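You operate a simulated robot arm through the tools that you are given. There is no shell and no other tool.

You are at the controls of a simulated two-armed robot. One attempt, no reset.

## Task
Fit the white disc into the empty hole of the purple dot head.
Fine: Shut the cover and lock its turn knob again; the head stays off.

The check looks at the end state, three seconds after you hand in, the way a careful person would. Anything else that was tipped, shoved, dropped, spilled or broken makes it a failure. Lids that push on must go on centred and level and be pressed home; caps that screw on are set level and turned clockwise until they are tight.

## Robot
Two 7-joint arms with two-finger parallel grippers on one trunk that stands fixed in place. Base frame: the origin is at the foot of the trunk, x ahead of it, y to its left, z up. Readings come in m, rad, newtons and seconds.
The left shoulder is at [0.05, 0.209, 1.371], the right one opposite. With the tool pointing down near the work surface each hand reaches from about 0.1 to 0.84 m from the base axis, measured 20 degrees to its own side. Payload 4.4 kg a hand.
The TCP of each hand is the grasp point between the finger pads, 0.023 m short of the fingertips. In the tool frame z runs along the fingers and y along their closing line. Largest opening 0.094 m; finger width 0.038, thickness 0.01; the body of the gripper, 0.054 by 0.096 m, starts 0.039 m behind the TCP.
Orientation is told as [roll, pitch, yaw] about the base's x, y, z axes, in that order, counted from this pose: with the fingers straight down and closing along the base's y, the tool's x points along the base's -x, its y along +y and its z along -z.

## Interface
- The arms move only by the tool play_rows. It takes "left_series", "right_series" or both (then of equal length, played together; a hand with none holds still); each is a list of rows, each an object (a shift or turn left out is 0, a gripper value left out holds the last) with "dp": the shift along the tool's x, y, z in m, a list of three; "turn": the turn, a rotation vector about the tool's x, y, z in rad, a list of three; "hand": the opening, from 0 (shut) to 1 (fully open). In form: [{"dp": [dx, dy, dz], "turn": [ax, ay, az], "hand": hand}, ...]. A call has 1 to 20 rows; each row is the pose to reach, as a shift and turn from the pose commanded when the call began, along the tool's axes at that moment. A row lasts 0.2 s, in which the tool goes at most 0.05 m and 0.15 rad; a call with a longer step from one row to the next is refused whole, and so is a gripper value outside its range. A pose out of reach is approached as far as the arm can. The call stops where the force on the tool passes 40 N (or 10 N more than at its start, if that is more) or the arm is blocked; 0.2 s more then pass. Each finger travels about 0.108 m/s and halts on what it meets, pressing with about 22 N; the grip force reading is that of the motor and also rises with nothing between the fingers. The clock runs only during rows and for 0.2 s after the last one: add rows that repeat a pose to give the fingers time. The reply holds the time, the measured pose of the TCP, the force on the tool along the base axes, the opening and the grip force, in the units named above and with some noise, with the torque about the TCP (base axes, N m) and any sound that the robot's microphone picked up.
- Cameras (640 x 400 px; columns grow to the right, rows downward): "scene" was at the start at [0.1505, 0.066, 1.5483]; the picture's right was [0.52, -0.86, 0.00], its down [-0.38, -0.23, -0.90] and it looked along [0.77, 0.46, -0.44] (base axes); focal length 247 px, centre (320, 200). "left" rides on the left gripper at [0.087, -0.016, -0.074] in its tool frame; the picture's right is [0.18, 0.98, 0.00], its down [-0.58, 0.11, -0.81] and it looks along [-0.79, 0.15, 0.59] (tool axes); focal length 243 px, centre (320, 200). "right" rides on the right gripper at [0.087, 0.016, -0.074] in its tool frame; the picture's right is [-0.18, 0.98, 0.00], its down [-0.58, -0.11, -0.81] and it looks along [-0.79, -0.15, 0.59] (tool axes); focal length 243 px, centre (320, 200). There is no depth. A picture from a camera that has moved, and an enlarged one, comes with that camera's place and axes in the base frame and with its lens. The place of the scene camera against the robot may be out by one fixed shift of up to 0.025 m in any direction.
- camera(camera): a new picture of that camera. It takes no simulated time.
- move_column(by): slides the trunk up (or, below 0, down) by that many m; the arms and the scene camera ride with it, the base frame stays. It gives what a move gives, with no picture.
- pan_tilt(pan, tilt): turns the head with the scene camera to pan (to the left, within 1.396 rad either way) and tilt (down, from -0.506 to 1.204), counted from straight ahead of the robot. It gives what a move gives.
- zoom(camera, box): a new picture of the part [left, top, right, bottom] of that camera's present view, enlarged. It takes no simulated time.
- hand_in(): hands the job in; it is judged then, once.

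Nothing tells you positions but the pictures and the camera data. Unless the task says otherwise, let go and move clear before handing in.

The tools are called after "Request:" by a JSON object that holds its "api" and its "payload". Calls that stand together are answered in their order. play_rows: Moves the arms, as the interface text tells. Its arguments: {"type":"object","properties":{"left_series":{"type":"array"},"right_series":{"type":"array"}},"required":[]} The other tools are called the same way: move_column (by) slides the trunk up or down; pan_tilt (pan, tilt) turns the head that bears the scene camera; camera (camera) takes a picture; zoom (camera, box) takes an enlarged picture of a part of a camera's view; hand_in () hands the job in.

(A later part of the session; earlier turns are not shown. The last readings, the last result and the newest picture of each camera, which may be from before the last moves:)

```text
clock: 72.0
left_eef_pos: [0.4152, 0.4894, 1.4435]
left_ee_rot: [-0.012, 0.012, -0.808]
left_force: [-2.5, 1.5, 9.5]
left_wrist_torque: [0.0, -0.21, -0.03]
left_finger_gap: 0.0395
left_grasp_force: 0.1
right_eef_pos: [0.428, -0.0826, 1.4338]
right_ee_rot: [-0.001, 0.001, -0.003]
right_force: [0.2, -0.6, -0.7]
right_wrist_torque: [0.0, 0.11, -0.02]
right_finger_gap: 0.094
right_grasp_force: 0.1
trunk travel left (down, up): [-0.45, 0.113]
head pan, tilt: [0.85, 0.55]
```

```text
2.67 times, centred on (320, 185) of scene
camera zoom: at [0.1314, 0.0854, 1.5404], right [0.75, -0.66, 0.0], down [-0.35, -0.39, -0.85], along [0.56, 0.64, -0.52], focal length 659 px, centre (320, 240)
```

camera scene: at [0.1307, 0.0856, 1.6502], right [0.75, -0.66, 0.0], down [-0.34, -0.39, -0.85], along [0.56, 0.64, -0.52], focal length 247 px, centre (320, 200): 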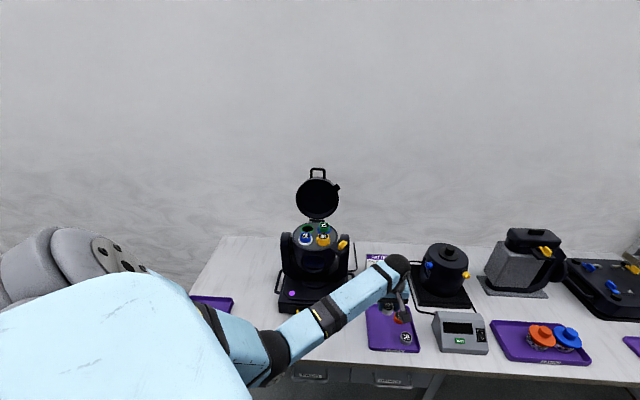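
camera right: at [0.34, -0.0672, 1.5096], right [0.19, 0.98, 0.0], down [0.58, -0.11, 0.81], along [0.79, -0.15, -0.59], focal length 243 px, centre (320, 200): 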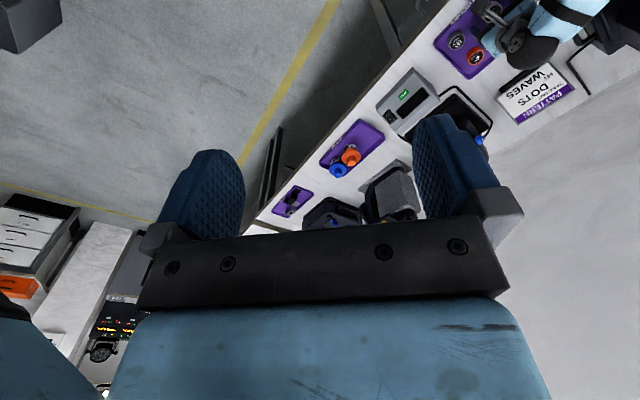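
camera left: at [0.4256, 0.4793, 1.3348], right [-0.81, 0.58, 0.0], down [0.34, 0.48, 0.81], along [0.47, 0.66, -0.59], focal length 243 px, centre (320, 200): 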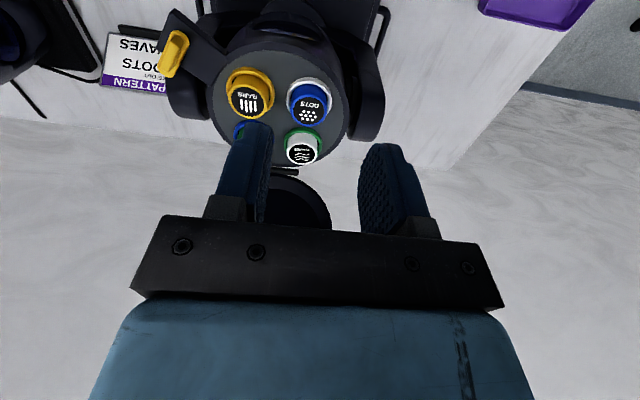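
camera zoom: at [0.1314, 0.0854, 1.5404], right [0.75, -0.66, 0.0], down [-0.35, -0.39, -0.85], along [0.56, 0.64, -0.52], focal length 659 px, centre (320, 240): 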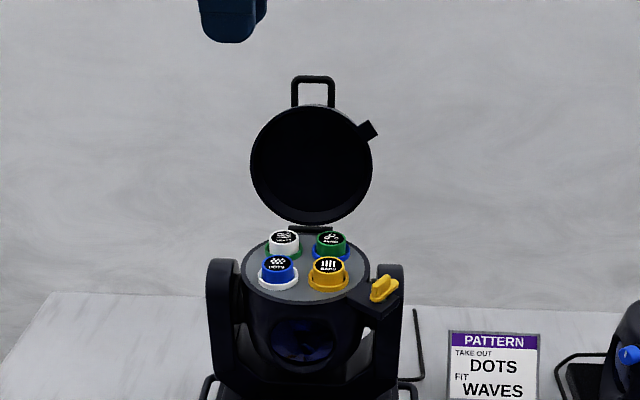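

Good. Moving the hand over to behind/above the raised handle.

Request:
{"api": "play_rows", "payload": {"left_series": [{"dp": [-0.004, 0.04, 0]}, {"dp": [-0.008, 0.08, 0]}, {"dp": [-0.012, 0.12, 0]}, {"dp": [-0.016, 0.16, 0]}, {"dp": [-0.02, 0.2, 0]}, {"dp": [-0.025, 0.24, 0]}, {"dp": [-0.03, 0.28, 0]}, {"dp": [-0.035, 0.32, 0]}, {"dp": [-0.0369, 0.3643, 0]}]}}

Request:
{"api": "play_rows", "payload": {"left_series": [{"dp": [0, -0.002, 0.02], "turn": [0.06, 0, 0]}, {"dp": [0, -0.003, 0.04], "turn": [0.12, 0, 0]}, {"dp": [0, -0.004, 0.06], "turn": [0.18, 0, 0]}, {"dp": [0, -0.004, 0.072], "turn": [0.235, 0, 0]}]}}

Request:
{"api": "camera", "payload": {"camera": "left"}}

Request:
{"api": "zoom", "payload": {"camera": "scene", "box": [240, 90, 400, 240]}}

```text
clock: 74.0
left_eef_pos: [0.7046, 0.713, 1.4498]
left_ee_rot: [0.002, 0.005, -0.809]
left_force: [1.0, -1.1, 0.1]
left_wrist_torque: [0.05, 0.03, 0.0]
left_finger_gap: 0.0394
left_grasp_force: 0.0
right_eef_pos: [0.4312, -0.0876, 1.4326]
right_ee_rot: [0.003, 0.004, -0.002]
right_force: [0.3, -1.1, 0.2]
right_wrist_torque: [0.06, 0.01, 0.01]
right_finger_gap: 0.0939
right_grasp_force: 0.1
trunk travel left (down, up): [-0.45, 0.113]
head pan, tilt: [0.85, 0.55]
```

```text
clock: 75.0
left_eef_pos: [0.6914, 0.7066, 1.3884]
left_ee_rot: [-0.211, 0.001, -0.81]
left_force: [-0.2, -0.9, 0.2]
left_wrist_torque: [0.03, -0.01, 0.01]
left_finger_gap: 0.0395
left_grasp_force: 0.0
left hand out of reach, approached as far as the arm can: row 3, 4
right_eef_pos: [0.4282, -0.0827, 1.4344]
right_ee_rot: [0.001, 0.001, -0.002]
right_force: [0.0, 0.1, 0.0]
right_wrist_torque: [0.01, 0.01, 0.02]
right_finger_gap: 0.0941
right_grasp_force: 0.1
trunk travel left (down, up): [-0.45, 0.113]
head pan, tilt: [0.85, 0.55]
```

```text
taken
camera left: at [0.6297, 0.7689, 1.4655], right [0.57, 0.8, -0.2], down [0.6, -0.23, 0.76], along [0.56, -0.56, -0.61], focal length 243 px, centre (320, 200)
```

left: 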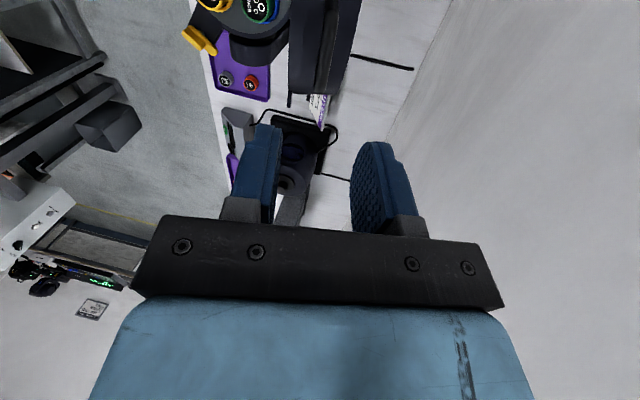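

```text
2.67 times, centred on (320, 165) of scene
camera zoom: at [0.1317, 0.0843, 1.5402], right [0.75, -0.66, 0.0], down [-0.35, -0.39, -0.85], along [0.56, 0.64, -0.52], focal length 659 px, centre (320, 293)
```

zoom: 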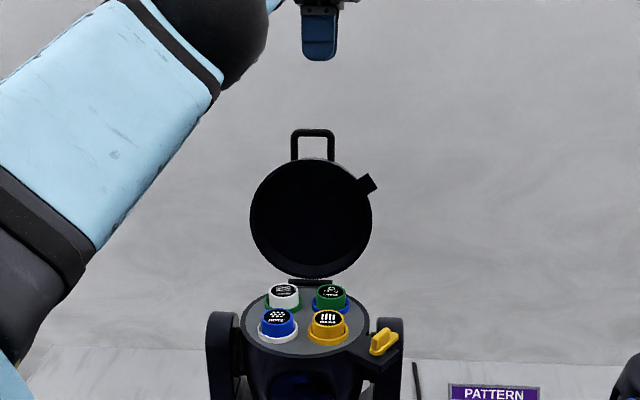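

The tilted pose is slightly out of reach, so I'll take the bar with a nearly vertical tool instead. First I'll re-level the hand.

Request:
{"api": "play_rows", "payload": {"left_series": [{"dp": [0, -0.005, 0], "turn": [-0.08, 0, 0]}, {"dp": [0, -0.01, 0], "turn": [-0.15, 0, 0]}]}}

```text
clock: 75.5
left_eef_pos: [0.706, 0.7161, 1.3972]
left_ee_rot: [-0.085, 0.001, -0.808]
left_force: [0.8, -0.8, -0.3]
left_wrist_torque: [0.02, -0.03, 0.02]
left_finger_gap: 0.0397
left_grasp_force: 0.1
left hand out of reach, approached as far as the arm can: row 1, 2
right_eef_pos: [0.4268, -0.0829, 1.4344]
right_ee_rot: [0.001, 0.0, -0.003]
right_force: [0.1, -0.1, -0.7]
right_wrist_torque: [0.04, -0.02, 0.0]
right_finger_gap: 0.0938
right_grasp_force: 0.0
trunk travel left (down, up): [-0.45, 0.113]
head pan, tilt: [0.85, 0.55]
```

The arm is near a reach limit in its present posture. I'll pull back a little, level the hand, and raise the trunk for better reach.

Request:
{"api": "play_rows", "payload": {"left_series": [{"dp": [0, -0.02, -0.02], "turn": [-0.04, 0, 0]}, {"dp": [0, -0.0434, -0.0414], "turn": [-0.085, 0, 0]}, {"dp": [0, -0.0434, -0.0414], "turn": [-0.085, 0, 0]}]}}

Request:
{"api": "move_column", "payload": {"by": 0.1}}

```text
clock: 76.3
left_eef_pos: [0.7083, 0.7121, 1.4515]
left_ee_rot: [-0.001, -0.001, -0.807]
left_force: [0.4, 0.1, 0.2]
left_wrist_torque: [0.0, 0.0, 0.02]
left_finger_gap: 0.0396
left_grasp_force: 0.1
left hand out of reach, approached as far as the arm can: row 1, 2, 3
right_eef_pos: [0.4287, -0.0816, 1.4359]
right_ee_rot: [-0.002, 0.003, -0.001]
right_force: [0.3, 0.8, 0.8]
right_wrist_torque: [0.02, 0.02, -0.01]
right_finger_gap: 0.0936
right_grasp_force: 0.0
trunk travel left (down, up): [-0.45, 0.113]
head pan, tilt: [0.85, 0.55]
```

```text
clock: 77.7
left_eef_pos: [0.7079, 0.7109, 1.5524]
left_ee_rot: [-0.001, 0.0, -0.809]
left_force: [0.0, 0.3, -1.1]
left_wrist_torque: [-0.01, 0.02, -0.03]
left_finger_gap: 0.0391
left_grasp_force: 0.1
right_eef_pos: [0.4284, -0.0813, 1.5337]
right_ee_rot: [-0.002, 0.001, -0.002]
right_force: [0.0, -0.6, 0.4]
right_wrist_torque: [0.03, 0.02, 0.03]
right_finger_gap: 0.0941
right_grasp_force: 0.2
trunk travel left (down, up): [-0.55, 0.013]
head pan, tilt: [0.85, 0.55]
```

The hand isn't pulling back as commanded; I'll test a small retreat with the trunk up.

Request:
{"api": "play_rows", "payload": {"left_series": [{"dp": [0, -0.02, 0]}, {"dp": [0, -0.04, 0]}]}}

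Request:
{"api": "camera", "payload": {"camera": "scene"}}

```text
clock: 78.3
left_eef_pos: [0.709, 0.7025, 1.5643]
left_ee_rot: [-0.001, 0.001, -0.808]
left_force: [-0.3, 0.2, 0.4]
left_wrist_torque: [0.01, 0.02, -0.01]
left_finger_gap: 0.0395
left_grasp_force: 0.0
left hand out of reach, approached as far as the arm can: row 1, 2
right_eef_pos: [0.4281, -0.0831, 1.5348]
right_ee_rot: [0.0, 0.0, -0.002]
right_force: [0.7, -0.5, -0.1]
right_wrist_torque: [-0.02, 0.01, -0.01]
right_finger_gap: 0.094
right_grasp_force: 0.0
trunk travel left (down, up): [-0.55, 0.013]
head pan, tilt: [0.85, 0.55]
```

```text
taken
camera scene: at [0.1312, 0.0856, 1.6402], right [0.75, -0.66, 0.0], down [-0.34, -0.39, -0.85], along [0.56, 0.64, -0.52], focal length 247 px, centre (320, 200)
```

scene: 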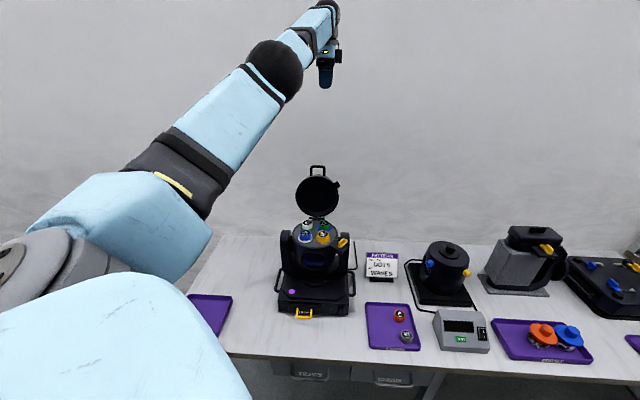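

The arm has straightened out; I'll bend it again by moving downward and sideways rather than straight back.

Request:
{"api": "play_rows", "payload": {"left_series": [{"dp": [0.02, -0.04, 0.03]}, {"dp": [0.05, -0.06, 0.05]}, {"dp": [0.08, -0.08, 0.07]}, {"dp": [0.1, -0.11, 0.09]}]}}

Request:
{"api": "camera", "payload": {"camera": "scene"}}

```text
refused: row 1 steps farther than a row can; nothing moved
```

```text
taken
camera scene: at [0.1312, 0.0856, 1.6402], right [0.75, -0.66, 0.0], down [-0.34, -0.39, -0.85], along [0.56, 0.64, -0.52], focal length 247 px, centre (320, 200)
```

scene: 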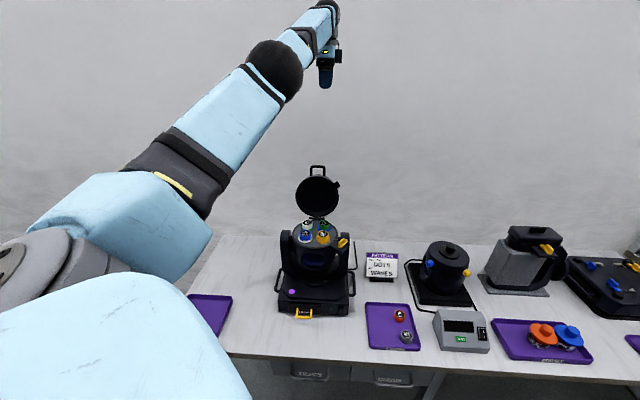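

Request:
{"api": "play_rows", "payload": {"left_series": [{"dp": [0.02, -0.01, 0.03]}, {"dp": [0.04, -0.02, 0.06]}, {"dp": [0.06, -0.04, 0.08]}, {"dp": [0.08, -0.06, 0.1]}]}}

Request:
{"api": "camera", "payload": {"camera": "scene"}}

```text
clock: 79.3
left_eef_pos: [0.6833, 0.7746, 1.4882]
left_ee_rot: [-0.001, 0.001, -0.809]
left_force: [-0.3, 0.4, 0.3]
left_wrist_torque: [-0.02, 0.0, 0.0]
left_finger_gap: 0.0396
left_grasp_force: 0.1
left hand out of reach, approached as far as the arm can: row 1, 2, 3, 4
right_eef_pos: [0.4274, -0.081, 1.5341]
right_ee_rot: [-0.002, 0.001, -0.002]
right_force: [0.0, -0.1, -0.4]
right_wrist_torque: [-0.03, 0.0, 0.0]
right_finger_gap: 0.0942
right_grasp_force: 0.1
trunk travel left (down, up): [-0.55, 0.013]
head pan, tilt: [0.85, 0.55]
```

```text
taken
camera scene: at [0.1309, 0.0878, 1.6401], right [0.75, -0.66, 0.0], down [-0.34, -0.39, -0.85], along [0.56, 0.64, -0.52], focal length 247 px, centre (320, 200)
```

scene: 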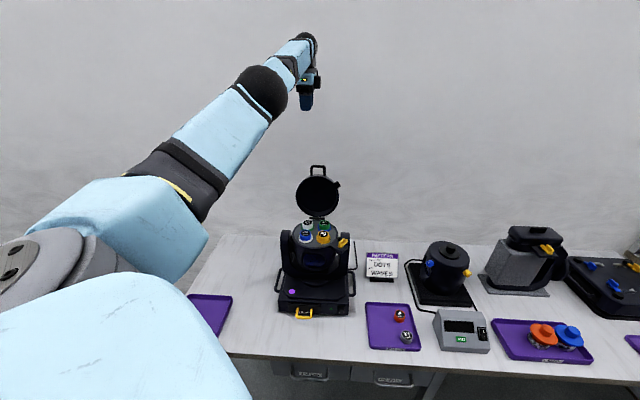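

The arm still won't fold that way; its elbow bends when the hand sweeps to the right, so I'll sweep right at this safe height.

Request:
{"api": "play_rows", "payload": {"left_series": [{"dp": [-0.04, 0, 0]}, {"dp": [-0.08, 0, 0]}, {"dp": [-0.12, 0, 0]}, {"dp": [-0.16, 0, 0]}, {"dp": [-0.2, 0, 0]}]}}

Request:
{"api": "camera", "payload": {"camera": "scene"}}

```text
clock: 80.5
left_eef_pos: [0.7771, 0.6134, 1.4823]
left_ee_rot: [0.0, 0.004, -0.804]
left_force: [-0.5, 1.5, -0.3]
left_wrist_torque: [-0.08, -0.02, 0.01]
left_finger_gap: 0.0397
left_grasp_force: 0.0
left hand out of reach, approached as far as the arm can: row 1, 2, 3, 4, 5
right_eef_pos: [0.4289, -0.0834, 1.5332]
right_ee_rot: [0.002, 0.001, 0.0]
right_force: [0.2, -1.4, 0.0]
right_wrist_torque: [0.06, 0.0, -0.01]
right_finger_gap: 0.0939
right_grasp_force: 0.1
trunk travel left (down, up): [-0.55, 0.013]
head pan, tilt: [0.85, 0.55]
```

```text
taken
camera scene: at [0.133, 0.0839, 1.6401], right [0.75, -0.66, 0.0], down [-0.35, -0.39, -0.85], along [0.56, 0.64, -0.52], focal length 247 px, centre (320, 200)
```

scene: 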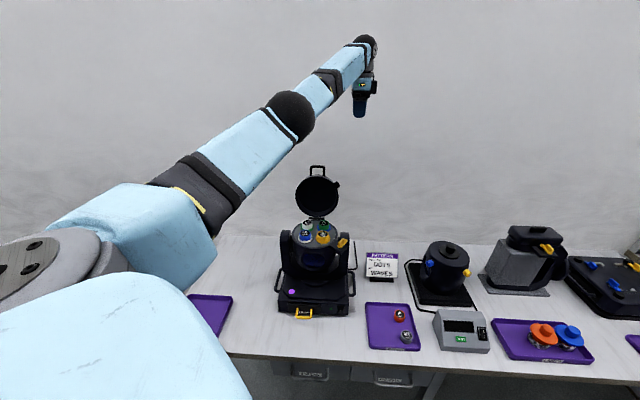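

Still extended. I'll try tilting the hand outward, which should pull the wrist in and make the elbow bend.

Request:
{"api": "play_rows", "payload": {"left_series": [{"turn": [-0.14, 0, 0]}, {"turn": [-0.28, 0, 0]}, {"turn": [-0.42, 0, 0]}, {"turn": [-0.56, 0, 0]}, {"turn": [-0.7, 0, 0]}]}}

```text
clock: 81.7
left_eef_pos: [0.7771, 0.6124, 1.4823]
left_ee_rot: [0.702, 0.001, -0.808]
left_force: [0.0, -0.4, -1.5]
left_wrist_torque: [-0.02, 0.0, -0.01]
left_finger_gap: 0.0396
left_grasp_force: 0.2
right_eef_pos: [0.4264, -0.0827, 1.5344]
right_ee_rot: [0.0, 0.0, -0.002]
right_force: [-1.0, -0.1, -0.2]
right_wrist_torque: [-0.02, -0.02, -0.01]
right_finger_gap: 0.0938
right_grasp_force: 0.0
trunk travel left (down, up): [-0.55, 0.013]
head pan, tilt: [0.85, 0.55]
```

Position held while tilting, so the elbow is bent again. Now I'll retreat inward at this height, then re-level the hand.

Request:
{"api": "play_rows", "payload": {"left_series": [{"dp": [0.025, -0.02, -0.017]}, {"dp": [0.05, -0.04, -0.034]}, {"dp": [0.075, -0.06, -0.05]}, {"dp": [0.1106, -0.0884, -0.0746]}]}}

Request:
{"api": "play_rows", "payload": {"left_series": [{"turn": [0.14, 0, 0]}, {"turn": [0.28, 0, 0]}, {"turn": [0.42, 0, 0]}, {"turn": [0.56, 0, 0]}, {"turn": [0.702, 0, 0]}]}}

Request:
{"api": "camera", "payload": {"camera": "scene"}}

Request:
{"api": "camera", "payload": {"camera": "left"}}

```text
refused: row 4 steps farther than a row can; nothing moved
```

```text
clock: 82.9
left_eef_pos: [0.7767, 0.6104, 1.483]
left_ee_rot: [-0.003, 0.003, -0.809]
left_force: [-0.4, 0.6, 0.1]
left_wrist_torque: [0.03, 0.01, 0.0]
left_finger_gap: 0.0393
left_grasp_force: 0.1
right_eef_pos: [0.4279, -0.0835, 1.5337]
right_ee_rot: [0.001, 0.0, -0.002]
right_force: [0.1, 0.4, 0.7]
right_wrist_torque: [0.0, -0.04, -0.01]
right_finger_gap: 0.0942
right_grasp_force: 0.0
trunk travel left (down, up): [-0.55, 0.013]
head pan, tilt: [0.85, 0.55]
```

```text
taken
camera scene: at [0.1314, 0.0841, 1.6402], right [0.75, -0.66, 0.0], down [-0.34, -0.39, -0.85], along [0.56, 0.64, -0.52], focal length 247 px, centre (320, 200)
```

scene: 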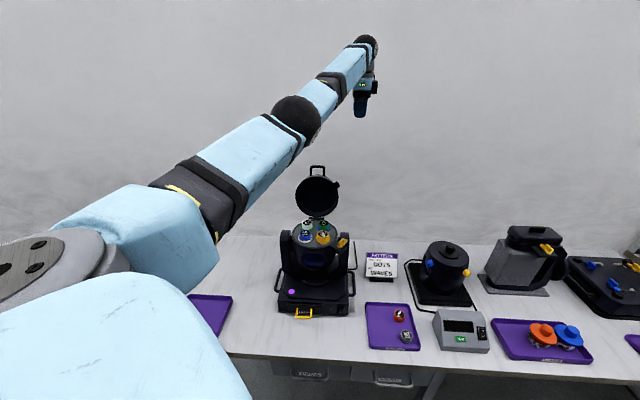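

```text
taken
camera left: at [0.7041, 0.6609, 1.5575], right [0.58, 0.81, 0.0], down [0.48, -0.34, 0.8], along [0.65, -0.47, -0.59], focal length 243 px, centre (320, 200)
```

left: 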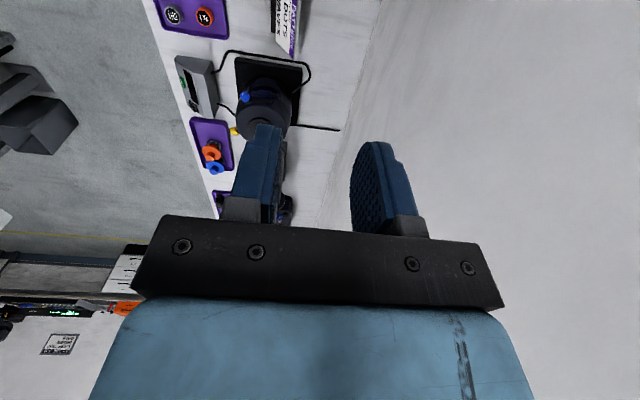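

The retreat step was too long, so only the levelling ran. I'll retry the inward move with shorter steps.

Request:
{"api": "play_rows", "payload": {"left_series": [{"dp": [0.025, -0.025, 0]}, {"dp": [0.05, -0.05, 0]}]}}

```text
clock: 83.5
left_eef_pos: [0.7029, 0.6121, 1.4826]
left_ee_rot: [-0.003, 0.001, -0.807]
left_force: [-0.4, 0.8, 0.4]
left_wrist_torque: [0.01, -0.05, -0.01]
left_finger_gap: 0.0394
left_grasp_force: 0.0
right_eef_pos: [0.4247, -0.0823, 1.5354]
right_ee_rot: [0.0, -0.001, -0.001]
right_force: [-0.5, 0.1, 0.0]
right_wrist_torque: [0.02, -0.02, 0.01]
right_finger_gap: 0.0942
right_grasp_force: 0.0
trunk travel left (down, up): [-0.55, 0.013]
head pan, tilt: [0.85, 0.55]
```

The arm responds again. Moving to above the handle bar with the hand level.

Request:
{"api": "play_rows", "payload": {"left_series": [{"dp": [0.03, 0.015, 0.0]}, {"dp": [0.06, 0.03, 0.02]}, {"dp": [0.0772, 0.0407, 0.05]}, {"dp": [0.0772, 0.0407, 0.09]}, {"dp": [0.0772, 0.0407, 0.1226]}]}}

Request:
{"api": "camera", "payload": {"camera": "left"}}

Request:
{"api": "zoom", "payload": {"camera": "scene", "box": [270, 130, 370, 230]}}

```text
clock: 84.7
left_eef_pos: [0.6816, 0.6983, 1.3598]
left_ee_rot: [-0.004, 0.001, -0.808]
left_force: [-0.2, 0.3, -0.9]
left_wrist_torque: [0.02, -0.04, 0.0]
left_finger_gap: 0.0397
left_grasp_force: 0.1
right_eef_pos: [0.4276, -0.0814, 1.5336]
right_ee_rot: [0.0, -0.001, 0.001]
right_force: [-0.8, -0.3, -0.4]
right_wrist_torque: [0.02, -0.01, 0.04]
right_finger_gap: 0.0941
right_grasp_force: 0.1
trunk travel left (down, up): [-0.55, 0.013]
head pan, tilt: [0.85, 0.55]
```

```text
taken
camera left: at [0.6092, 0.7491, 1.4341], right [0.58, 0.81, 0.0], down [0.48, -0.34, 0.81], along [0.65, -0.47, -0.59], focal length 243 px, centre (320, 200)
```

left: 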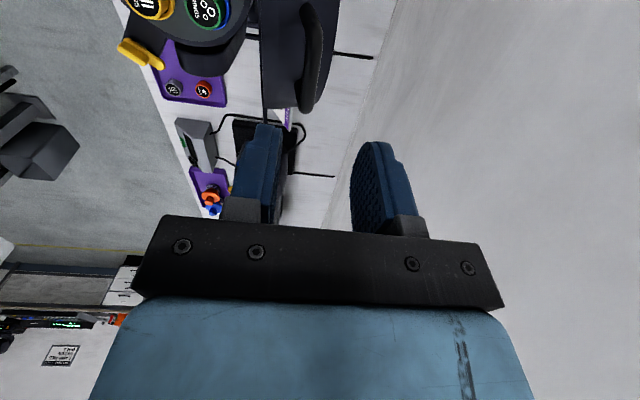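

```text
4.00 times, centred on (320, 180) of scene
camera zoom: at [0.1315, 0.0868, 1.6402], right [0.75, -0.66, 0.0], down [-0.34, -0.39, -0.85], along [0.56, 0.64, -0.52], focal length 988 px, centre (320, 280)
```

zoom: 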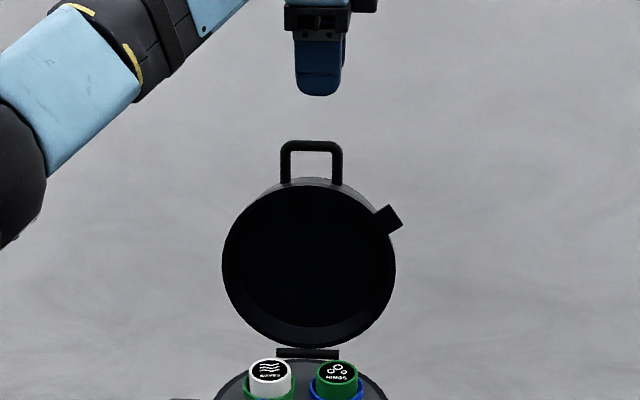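

The handle is below and nearly lined up. I'll zoom in to check before descending.

Request:
{"api": "zoom", "payload": {"camera": "left", "box": [240, 0, 400, 140]}}

```text
2.86 times, centred on (320, 70) of left
camera zoom: at [0.6092, 0.7491, 1.4341], right [0.58, 0.81, 0.0], down [0.48, -0.34, 0.81], along [0.65, -0.47, -0.59], focal length 693 px, centre (320, 571)
```

zoom: 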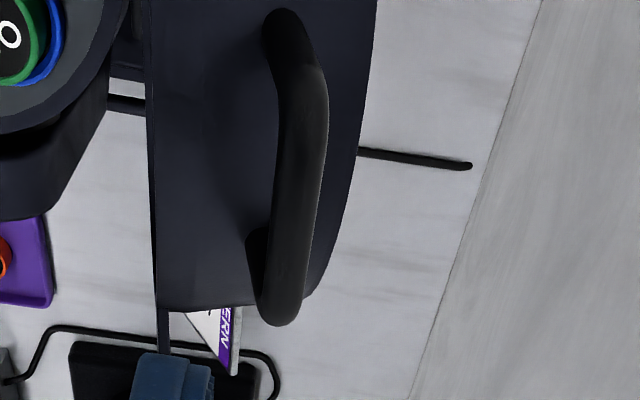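

The bar lies along the tool's x axis, about 8 mm forward of the finger centreline. I'll shift and descend around it.

Request:
{"api": "play_rows", "payload": {"left_series": [{"dp": [0.01, -0.008, 0.02]}, {"dp": [0.01, -0.008, 0.045]}, {"dp": [0.01, -0.008, 0.06]}, {"dp": [0.01, -0.009, 0.074]}]}}

Request:
{"api": "camera", "payload": {"camera": "left"}}

Request:
{"api": "zoom", "payload": {"camera": "scene", "box": [270, 130, 370, 230]}}

```text
clock: 85.7
left_eef_pos: [0.6678, 0.6989, 1.286]
left_ee_rot: [-0.002, 0.0, -0.809]
left_force: [1.4, -0.3, 0.1]
left_wrist_torque: [-0.03, -0.02, 0.01]
left_finger_gap: 0.0396
left_grasp_force: 0.1
right_eef_pos: [0.4276, -0.0818, 1.5336]
right_ee_rot: [0.0, 0.0, -0.002]
right_force: [0.2, 0.0, 0.3]
right_wrist_torque: [-0.03, -0.02, 0.0]
right_finger_gap: 0.0944
right_grasp_force: 0.1
trunk travel left (down, up): [-0.55, 0.013]
head pan, tilt: [0.85, 0.55]
```

```text
taken
camera left: at [0.5948, 0.75, 1.3597], right [0.58, 0.81, 0.0], down [0.48, -0.34, 0.81], along [0.65, -0.47, -0.59], focal length 243 px, centre (320, 200)
```

left: 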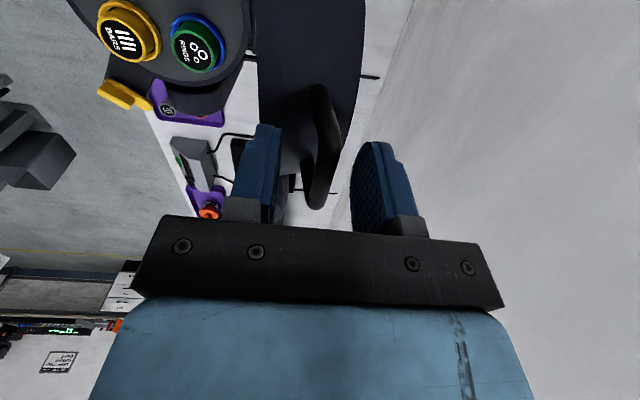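

```text
4.00 times, centred on (320, 180) of scene
camera zoom: at [0.1307, 0.087, 1.6402], right [0.75, -0.66, 0.0], down [-0.34, -0.39, -0.85], along [0.56, 0.64, -0.52], focal length 988 px, centre (320, 280)
```

zoom: 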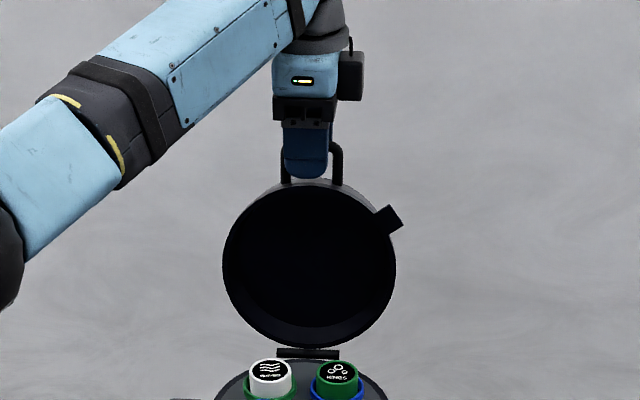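

The bar is between the fingers. Closing to grip.

Request:
{"api": "play_rows", "payload": {"left_series": [{"dp": [-0.003, 0, 0], "hand": 0.3}, {"dp": [-0.003, 0, 0], "hand": 0.15}, {"dp": [-0.003, 0, 0], "hand": 0.0}, {"dp": [-0.003, 0, 0], "hand": 0.0}]}}

Request:
{"api": "camera", "payload": {"camera": "left"}}

```text
clock: 86.7
left_eef_pos: [0.6709, 0.6973, 1.286]
left_ee_rot: [-0.001, 0.0, -0.807]
left_force: [0.7, -0.5, 0.4]
left_wrist_torque: [-0.2, 0.03, 1.29]
left_finger_gap: 0.0103
left_grasp_force: 45.5
right_eef_pos: [0.4283, -0.0818, 1.5343]
right_ee_rot: [-0.001, 0.0, -0.002]
right_force: [0.1, -0.2, -0.1]
right_wrist_torque: [0.0, -0.01, 0.01]
right_finger_gap: 0.0941
right_grasp_force: 0.1
trunk travel left (down, up): [-0.55, 0.013]
head pan, tilt: [0.85, 0.55]
```

```text
taken
camera left: at [0.5974, 0.747, 1.3603], right [0.58, 0.81, 0.0], down [0.48, -0.34, 0.81], along [0.65, -0.47, -0.59], focal length 243 px, centre (320, 200)
```

left: 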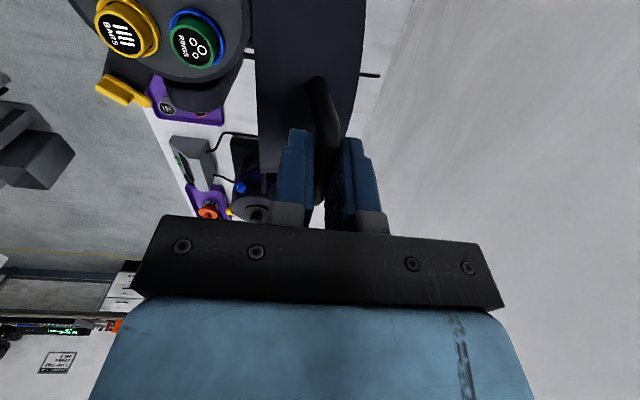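

Handle gripped. I'll now swing the cover forward along the hinge arc I fitted during opening: first a small part with the tool vertical.

Request:
{"api": "play_rows", "payload": {"left_series": [{"dp": [0, -0.0085, -0.003], "hand": 0.0}, {"dp": [0, -0.0169, -0.0053]}, {"dp": [0, -0.0255, -0.007]}, {"dp": [0, -0.0338, -0.0085]}]}}

Request:
{"api": "zoom", "payload": {"camera": "scene", "box": [270, 130, 370, 230]}}

```text
clock: 87.7
left_eef_pos: [0.6459, 0.6728, 1.293]
left_ee_rot: [-0.006, 0.002, -0.809]
left_force: [1.8, -2.1, -2.5]
left_wrist_torque: [-0.38, -0.54, 1.58]
left_finger_gap: 0.0107
left_grasp_force: 45.1
right_eef_pos: [0.4277, -0.0823, 1.5344]
right_ee_rot: [0.001, 0.001, -0.002]
right_force: [1.3, 0.5, 0.5]
right_wrist_torque: [-0.01, -0.02, -0.01]
right_finger_gap: 0.0943
right_grasp_force: 0.0
trunk travel left (down, up): [-0.55, 0.013]
head pan, tilt: [0.85, 0.55]
```

```text
4.00 times, centred on (320, 180) of scene
camera zoom: at [0.1317, 0.0859, 1.6401], right [0.75, -0.66, 0.0], down [-0.35, -0.39, -0.85], along [0.56, 0.64, -0.52], focal length 988 px, centre (320, 280)
```

zoom: 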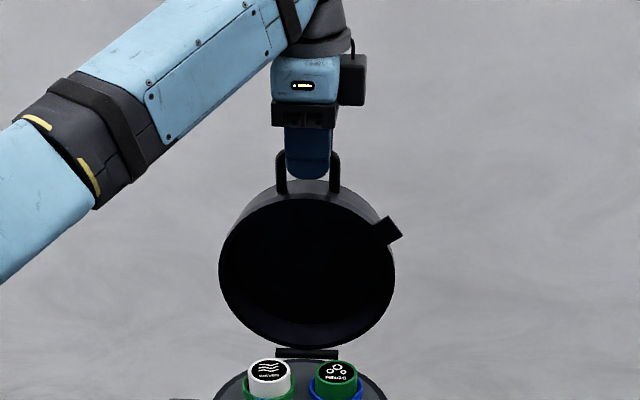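

Low forces; the cover follows. Continuing to about 42° from shut.

Request:
{"api": "play_rows", "payload": {"left_series": [{"dp": [-0.0002, -0.0106, -0.0014], "turn": [-0.052, 0, 0]}, {"dp": [-0.0004, -0.0213, -0.0024], "turn": [-0.105, 0, 0]}, {"dp": [-0.0007, -0.0429, -0.002], "turn": [-0.209, 0, 0]}, {"dp": [-0.001, -0.0642, 0.0006], "turn": [-0.314, 0, 0]}, {"dp": [-0.0014, -0.0852, 0.0054], "turn": [-0.419, 0, 0]}, {"dp": [-0.0017, -0.1055, 0.0124], "turn": [-0.524, 0, 0]}, {"dp": [-0.002, -0.125, 0.0215], "turn": [-0.628, 0, 0]}, {"dp": [-0.0024, -0.1434, 0.0326], "turn": [-0.733, 0, 0]}, {"dp": [-0.0027, -0.1605, 0.0454], "turn": [-0.838, 0, 0]}]}}

Request:
{"api": "zoom", "payload": {"camera": "scene", "box": [260, 140, 380, 250]}}

```text
clock: 89.7
left_eef_pos: [0.5338, 0.5611, 1.2465]
left_ee_rot: [0.835, -0.001, -0.808]
left_force: [7.2, -0.2, -7.9]
left_wrist_torque: [-0.59, -0.49, 1.61]
left_finger_gap: 0.0104
left_grasp_force: 45.1
right_eef_pos: [0.4296, -0.0802, 1.5329]
right_ee_rot: [-0.001, 0.005, -0.003]
right_force: [0.5, 0.5, 0.3]
right_wrist_torque: [0.02, 0.04, 0.01]
right_finger_gap: 0.094
right_grasp_force: 0.0
trunk travel left (down, up): [-0.55, 0.013]
head pan, tilt: [0.85, 0.55]
```

```text
3.64 times, centred on (320, 195) of scene
camera zoom: at [0.134, 0.0875, 1.6398], right [0.75, -0.66, 0.0], down [-0.35, -0.39, -0.85], along [0.56, 0.64, -0.52], focal length 898 px, centre (320, 218)
```

zoom: 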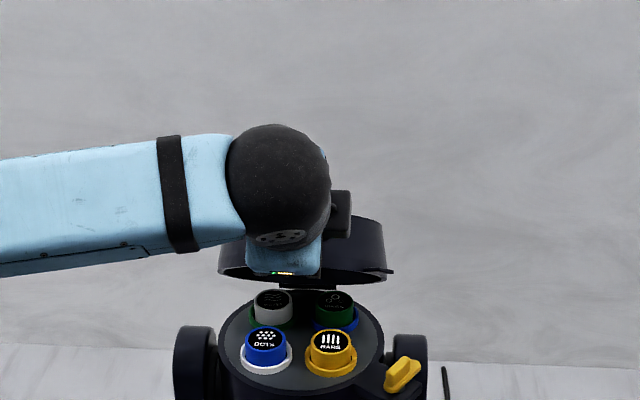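

Tracking well. Continuing to nearly shut.

Request:
{"api": "play_rows", "payload": {"left_series": [{"dp": [-0.001, -0.0215, -0.0019], "turn": [-0.105, 0, 0]}, {"dp": [-0.0015, -0.043, -0.0015], "turn": [-0.209, 0, 0]}, {"dp": [-0.002, -0.0642, 0.0011], "turn": [-0.314, 0, 0]}, {"dp": [-0.002, -0.0853, 0.0058], "turn": [-0.419, 0, 0]}, {"dp": [-0.0025, -0.1056, 0.0129], "turn": [-0.524, 0, 0]}]}}

Request:
{"api": "zoom", "payload": {"camera": "scene", "box": [260, 160, 380, 270]}}

```text
clock: 90.9
left_eef_pos: [0.4912, 0.5187, 1.1593]
left_ee_rot: [1.359, 0.0, -0.809]
left_force: [11.8, 5.9, -5.8]
left_wrist_torque: [-1.12, -1.03, 0.71]
left_finger_gap: 0.01
left_grasp_force: 45.0
right_eef_pos: [0.4303, -0.0803, 1.5337]
right_ee_rot: [-0.002, 0.005, -0.001]
right_force: [-1.2, 0.2, -0.8]
right_wrist_torque: [0.03, -0.03, 0.03]
right_finger_gap: 0.094
right_grasp_force: 0.1
trunk travel left (down, up): [-0.55, 0.013]
head pan, tilt: [0.85, 0.55]
```

```text
3.64 times, centred on (320, 215) of scene
camera zoom: at [0.1343, 0.0885, 1.6398], right [0.75, -0.66, 0.0], down [-0.35, -0.39, -0.85], along [0.56, 0.64, -0.52], focal length 898 px, centre (320, 146)
```

zoom: 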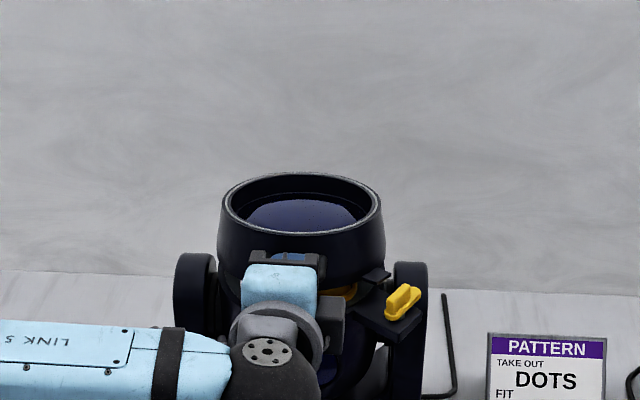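

Nearly shut. I'll relieve the small radial pull and bring it down to the seat.

Request:
{"api": "play_rows", "payload": {"left_series": [{"dp": [-0.0007, 0.0004, 0.002], "turn": [0, 0, 0]}, {"dp": [-0.0007, -0.0105, 0.001], "turn": [-0.052, 0, 0]}, {"dp": [-0.0007, -0.0211, 0.0001], "turn": [-0.105, 0, 0]}, {"dp": [-0.0007, -0.031, 0.0002], "turn": [-0.155, 0, 0]}, {"dp": [-0.0007, -0.0425, 0.0005], "turn": [-0.209, 0, 0]}]}}

Request:
{"api": "zoom", "payload": {"camera": "scene", "box": [260, 170, 380, 280]}}

```text
clock: 92.1
left_eef_pos: [0.4832, 0.5105, 1.1203]
left_ee_rot: [1.57, 0.003, -0.809]
left_force: [4.5, 3.4, 0.1]
left_wrist_torque: [-0.26, -0.12, 0.69]
left_finger_gap: 0.0096
left_grasp_force: 44.9
right_eef_pos: [0.4293, -0.0815, 1.5339]
right_ee_rot: [0.001, 0.001, -0.002]
right_force: [0.4, -0.5, 0.4]
right_wrist_torque: [0.03, 0.02, 0.01]
right_finger_gap: 0.094
right_grasp_force: 0.0
trunk travel left (down, up): [-0.55, 0.013]
head pan, tilt: [0.85, 0.55]
```

```text
3.64 times, centred on (320, 225) of scene
camera zoom: at [0.1321, 0.0869, 1.6401], right [0.75, -0.66, 0.0], down [-0.35, -0.39, -0.85], along [0.56, 0.64, -0.52], focal length 898 px, centre (320, 109)
```

zoom: 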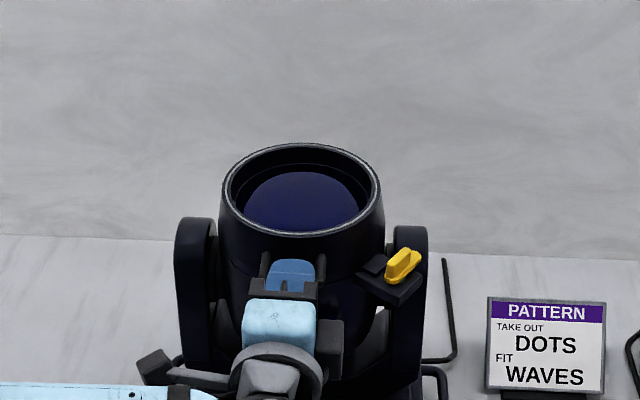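

The cover is back at its original closed height. I'll press lightly to confirm that it's on its seat, then release and back out.

Request:
{"api": "play_rows", "payload": {"left_series": [{"dp": [0, -0.002, 0.001]}, {"dp": [0, -0.004, 0.001]}]}}

Request:
{"api": "zoom", "payload": {"camera": "left", "box": [220, 0, 420, 140]}}

```text
clock: 92.7
left_eef_pos: [0.4842, 0.5109, 1.1198]
left_ee_rot: [1.574, 0.0, -0.807]
left_force: [-0.3, 6.7, 18.3]
left_wrist_torque: [0.31, 0.01, -0.52]
left_finger_gap: 0.0096
left_grasp_force: 45.0
right_eef_pos: [0.4259, -0.0834, 1.5349]
right_ee_rot: [0.0, 0.0, -0.003]
right_force: [0.5, 1.2, -0.4]
right_wrist_torque: [0.02, -0.05, 0.02]
right_finger_gap: 0.0941
right_grasp_force: 0.1
trunk travel left (down, up): [-0.55, 0.013]
head pan, tilt: [0.85, 0.55]
```

```text
2.86 times, centred on (320, 70) of left
camera zoom: at [0.3687, 0.5205, 1.1032], right [-0.13, 0.13, 0.98], down [-0.18, -0.98, 0.11], along [0.97, -0.16, 0.15], focal length 693 px, centre (320, 571)
```

zoom: 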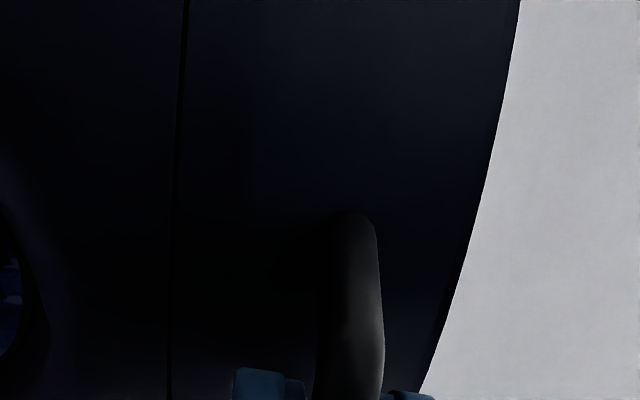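

The cover is firmly seated (18 N with no travel). Now I'll release the handle and back straight out.

Request:
{"api": "play_rows", "payload": {"left_series": [{"dp": [0, 0.003, 0]}, {"dp": [0, 0.003, 0], "hand": 0.25}, {"dp": [0, 0.003, 0], "hand": 0.42}, {"dp": [0, 0.003, 0], "hand": 0.42}, {"dp": [0, 0.003, -0.03]}, {"dp": [0, 0.003, -0.07]}, {"dp": [0, 0.003, -0.1]}]}}

Request:
{"api": "zoom", "payload": {"camera": "scene", "box": [260, 170, 380, 280]}}

Request:
{"api": "zoom", "payload": {"camera": "left", "box": [220, 0, 420, 140]}}

```text
clock: 94.3
left_eef_pos: [0.4115, 0.4401, 1.1209]
left_ee_rot: [1.569, -0.001, -0.806]
left_force: [-0.2, -0.6, 0.6]
left_wrist_torque: [-0.01, -0.02, 0.01]
left_finger_gap: 0.0396
left_grasp_force: 0.1
right_eef_pos: [0.4262, -0.0828, 1.5337]
right_ee_rot: [-0.001, -0.001, -0.001]
right_force: [0.7, -1.3, -0.1]
right_wrist_torque: [-0.01, 0.01, -0.03]
right_finger_gap: 0.0938
right_grasp_force: 0.1
trunk travel left (down, up): [-0.55, 0.013]
head pan, tilt: [0.85, 0.55]
```

```text
3.64 times, centred on (320, 225) of scene
camera zoom: at [0.1306, 0.0853, 1.6403], right [0.75, -0.66, 0.0], down [-0.34, -0.39, -0.85], along [0.56, 0.64, -0.52], focal length 898 px, centre (320, 109)
```

zoom: 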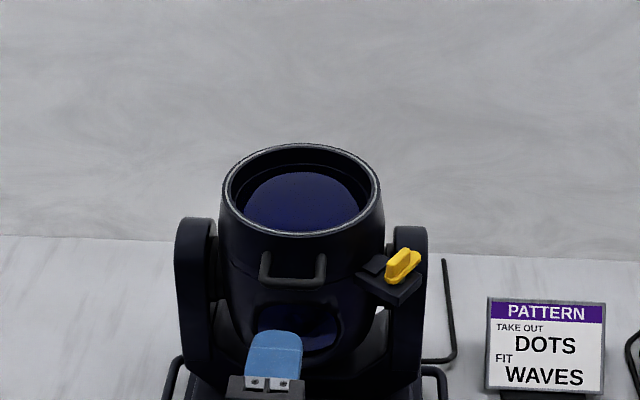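

```text
2.86 times, centred on (320, 70) of left
camera zoom: at [0.2964, 0.451, 1.1053], right [-0.13, 0.13, 0.98], down [-0.18, -0.98, 0.11], along [0.98, -0.16, 0.15], focal length 693 px, centre (320, 571)
```

zoom: 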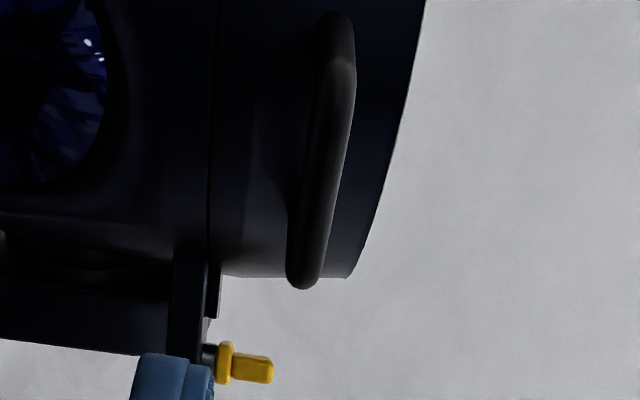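

The cover is shut with its lug back on the shelf beside the open knob. Now I'll level the hand and rise, then set up over the knob to lock it.

Request:
{"api": "play_rows", "payload": {"left_series": [{"dp": [0, 0.02, -0.01], "turn": [0.14, 0, 0]}, {"dp": [0, 0.045, -0.02], "turn": [0.28, 0, 0]}, {"dp": [0, 0.07, -0.02], "turn": [0.42, 0, 0]}, {"dp": [0, 0.095, -0.02], "turn": [0.56, 0, 0]}, {"dp": [0, 0.12, -0.02], "turn": [0.7, 0, 0]}, {"dp": [0, 0.145, -0.02], "turn": [0.84, 0, 0]}, {"dp": [0, 0.17, -0.02], "turn": [0.98, 0, 0]}, {"dp": [0, 0.195, -0.02], "turn": [1.12, 0, 0]}, {"dp": [0, 0.22, -0.02], "turn": [1.26, 0, 0]}, {"dp": [0, 0.24, -0.02], "turn": [1.4, 0, 0]}, {"dp": [0, 0.25, -0.02], "turn": [1.545, 0, 0]}, {"dp": [0, 0.25, -0.02], "turn": [1.571, 0, 0]}]}}

Request:
{"api": "move_column", "payload": {"by": -0.1}}

```text
clock: 96.9
left_eef_pos: [0.3982, 0.4268, 1.3709]
left_ee_rot: [-0.005, 0.001, -0.808]
left_force: [-0.8, 1.3, -0.8]
left_wrist_torque: [-0.01, 0.02, 0.04]
left_finger_gap: 0.0393
left_grasp_force: 0.1
left hand out of reach, approached as far as the arm can: row 6
right_eef_pos: [0.4284, -0.082, 1.5335]
right_ee_rot: [-0.001, -0.001, -0.001]
right_force: [0.9, 0.3, -0.8]
right_wrist_torque: [0.03, -0.02, -0.03]
right_finger_gap: 0.0942
right_grasp_force: 0.0
trunk travel left (down, up): [-0.55, 0.013]
head pan, tilt: [0.85, 0.55]
```

```text
clock: 98.2
left_eef_pos: [0.3974, 0.4276, 1.2702]
left_ee_rot: [-0.003, -0.001, -0.809]
left_force: [-0.2, 0.0, 0.7]
left_wrist_torque: [0.01, -0.04, -0.01]
left_finger_gap: 0.0395
left_grasp_force: 0.0
right_eef_pos: [0.4278, -0.0834, 1.4342]
right_ee_rot: [-0.001, 0.0, -0.002]
right_force: [-0.5, 0.7, -0.6]
right_wrist_torque: [0.03, -0.01, 0.01]
right_finger_gap: 0.0939
right_grasp_force: 0.1
trunk travel left (down, up): [-0.45, 0.113]
head pan, tilt: [0.85, 0.55]
```

Now rotating and moving to hover over the knob, in the same orientation at which I released it.

Request:
{"api": "play_rows", "payload": {"left_series": [{"dp": [-0.006, 0.012, 0], "turn": [0, 0, 0.145], "hand": 0.3}, {"dp": [-0.012, 0.024, 0], "turn": [0, 0, 0.29]}, {"dp": [-0.018, 0.036, 0], "turn": [0, 0, 0.435]}, {"dp": [-0.024, 0.048, 0], "turn": [0, 0, 0.58]}, {"dp": [-0.03, 0.06, 0], "turn": [0, 0, 0.725]}, {"dp": [-0.036, 0.072, 0], "turn": [0, 0, 0.87]}, {"dp": [-0.042, 0.084, 0], "turn": [0, 0, 1.015]}, {"dp": [-0.048, 0.096, 0], "turn": [0, 0, 1.16]}, {"dp": [-0.054, 0.108, 0], "turn": [0, 0, 1.305]}, {"dp": [-0.06, 0.12, 0], "turn": [0, 0, 1.45]}, {"dp": [-0.068, 0.135, 0], "turn": [0, 0, 1.595]}, {"dp": [-0.076, 0.148, 0], "turn": [0, 0, 1.74]}, {"dp": [-0.084, 0.16, 0], "turn": [0, 0, 1.885]}, {"dp": [-0.0893, 0.1718, 0.01], "turn": [0, 0, 2.03]}, {"dp": [-0.0893, 0.1718, 0.04], "turn": [0, 0, 2.155]}, {"dp": [-0.0893, 0.1718, 0.07], "turn": [0, 0, 2.155]}]}}

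Request:
{"api": "camera", "payload": {"camera": "left"}}

Request:
{"api": "zoom", "payload": {"camera": "left", "box": [240, 40, 400, 200]}}

Request:
{"api": "zoom", "payload": {"camera": "scene", "box": [310, 180, 380, 240]}}

```text
clock: 101.6
left_eef_pos: [0.5858, 0.4829, 1.1971]
left_ee_rot: [0.001, -0.003, -2.963]
left_force: [0.3, 0.6, -0.4]
left_wrist_torque: [-0.01, -0.02, -0.02]
left_finger_gap: 0.0281
left_grasp_force: 0.0
right_eef_pos: [0.4268, -0.0826, 1.4343]
right_ee_rot: [-0.002, 0.002, -0.004]
right_force: [-0.2, -0.1, 0.4]
right_wrist_torque: [-0.01, 0.0, 0.03]
right_finger_gap: 0.0942
right_grasp_force: 0.1
trunk travel left (down, up): [-0.45, 0.113]
head pan, tilt: [0.85, 0.55]
```

```text
taken
camera left: at [0.6653, 0.5135, 1.2725], right [0.35, -0.94, 0.0], down [-0.55, -0.21, 0.81], along [-0.76, -0.29, -0.59], focal length 243 px, centre (320, 200)
```

left: 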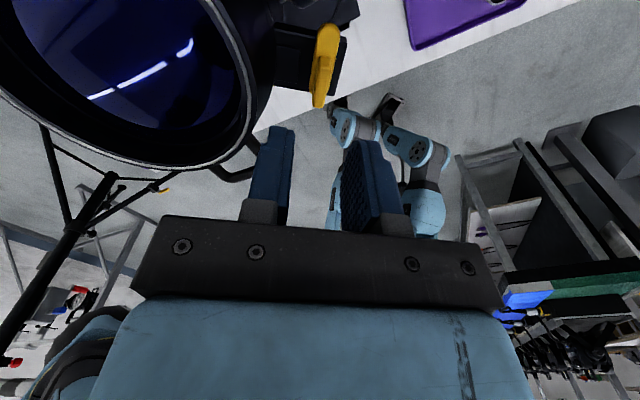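

```text
2.50 times, centred on (320, 120) of left
camera zoom: at [0.6653, 0.5135, 1.2725], right [0.35, -0.94, 0.0], down [-0.55, -0.21, 0.81], along [-0.76, -0.29, -0.59], focal length 606 px, centre (320, 400)
```

zoom: 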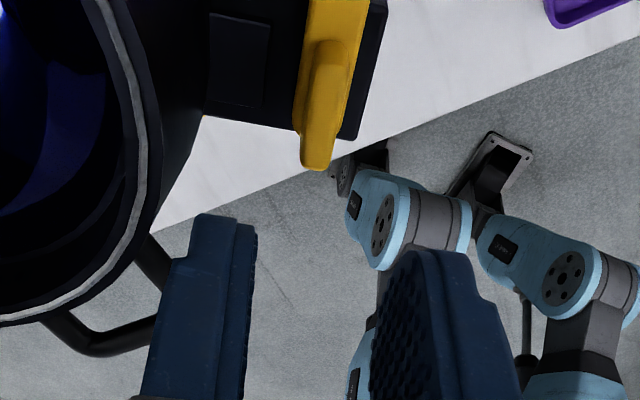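

```text
6.67 times, centred on (345, 210) of scene
camera zoom: at [0.1317, 0.0864, 1.5401], right [0.75, -0.66, 0.0], down [-0.35, -0.39, -0.85], along [0.56, 0.64, -0.52], focal length 1647 px, centre (153, 133)
```

zoom: 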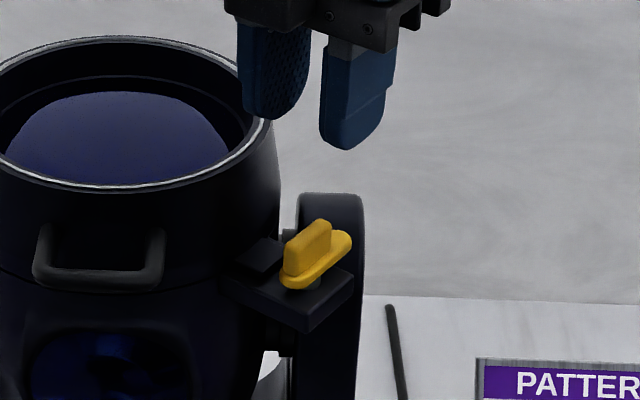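

The knob block lines up between the fingers. I'll correct 2–3 mm, descend to the same height as before, and grip.

Request:
{"api": "play_rows", "payload": {"left_series": [{"dp": [-0.0026, 0.0006, 0.025]}, {"dp": [-0.0026, 0.0006, 0.05]}, {"dp": [-0.0026, 0.0006, 0.066]}, {"dp": [-0.0026, 0.0006, 0.066], "hand": 0.1}, {"dp": [-0.0026, 0.0006, 0.066], "hand": 0.0}, {"dp": [-0.0026, 0.0006, 0.066], "hand": 0.0}]}}

Request:
{"api": "zoom", "payload": {"camera": "scene", "box": [310, 180, 380, 240]}}

```text
clock: 103.0
left_eef_pos: [0.5793, 0.4826, 1.1328]
left_ee_rot: [0.002, -0.001, -2.962]
left_force: [-0.1, 0.7, 0.2]
left_wrist_torque: [0.14, -0.5, -0.01]
left_finger_gap: 0.009
left_grasp_force: 45.6
right_eef_pos: [0.4276, -0.0821, 1.435]
right_ee_rot: [0.0, 0.001, -0.002]
right_force: [0.2, 0.8, -0.1]
right_wrist_torque: [0.02, 0.02, 0.04]
right_finger_gap: 0.094
right_grasp_force: 0.1
trunk travel left (down, up): [-0.45, 0.113]
head pan, tilt: [0.85, 0.55]
```

```text
6.67 times, centred on (345, 210) of scene
camera zoom: at [0.131, 0.0862, 1.5402], right [0.75, -0.66, 0.0], down [-0.34, -0.39, -0.85], along [0.56, 0.64, -0.52], focal length 1647 px, centre (153, 133)
```

zoom: 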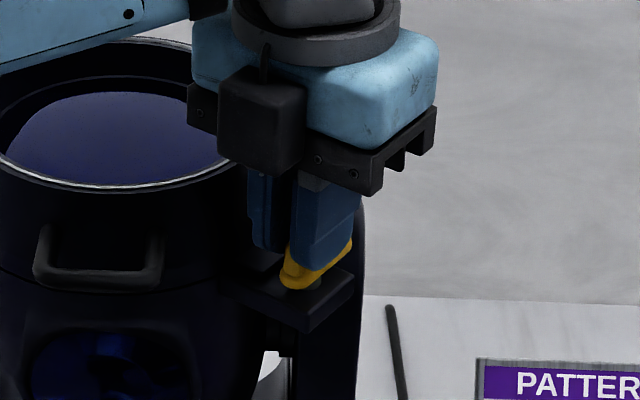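

Gripped. Turning the knob counterclockwise back toward locked, recentring on the pivot as I go.

Request:
{"api": "play_rows", "payload": {"left_series": [{"dp": [0.0037, 0, 0], "turn": [0, 0, 0]}, {"dp": [0.0037, 0, 0], "turn": [0, 0, -0.12]}, {"dp": [0.0037, 0, 0], "turn": [0, 0, -0.24]}, {"dp": [0.0037, 0, 0], "turn": [0, 0, -0.36]}, {"dp": [0.0037, 0, 0], "turn": [0, 0, -0.48]}, {"dp": [0.0037, 0, 0], "turn": [0, 0, -0.6]}]}}

Request:
{"api": "zoom", "payload": {"camera": "scene", "box": [310, 180, 380, 240]}}

```text
clock: 104.4
left_eef_pos: [0.5832, 0.4798, 1.1338]
left_ee_rot: [-0.001, -0.001, -2.363]
left_force: [-25.4, -16.4, -17.0]
left_wrist_torque: [-0.43, 0.55, 0.02]
left_finger_gap: 0.009
left_grasp_force: 45.2
right_eef_pos: [0.4264, -0.0839, 1.4344]
right_ee_rot: [0.0, -0.002, -0.001]
right_force: [-0.1, 0.8, 0.4]
right_wrist_torque: [-0.03, -0.01, -0.02]
right_finger_gap: 0.094
right_grasp_force: 0.1
trunk travel left (down, up): [-0.45, 0.113]
head pan, tilt: [0.85, 0.55]
```

```text
6.67 times, centred on (345, 210) of scene
camera zoom: at [0.1291, 0.085, 1.5403], right [0.75, -0.66, 0.0], down [-0.34, -0.39, -0.85], along [0.56, 0.64, -0.52], focal length 1647 px, centre (153, 133)
```

zoom: 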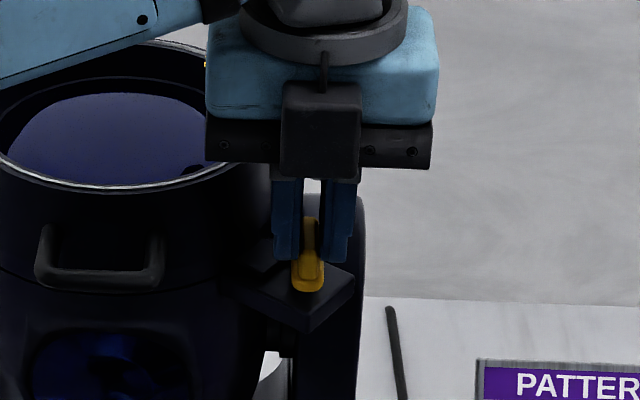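

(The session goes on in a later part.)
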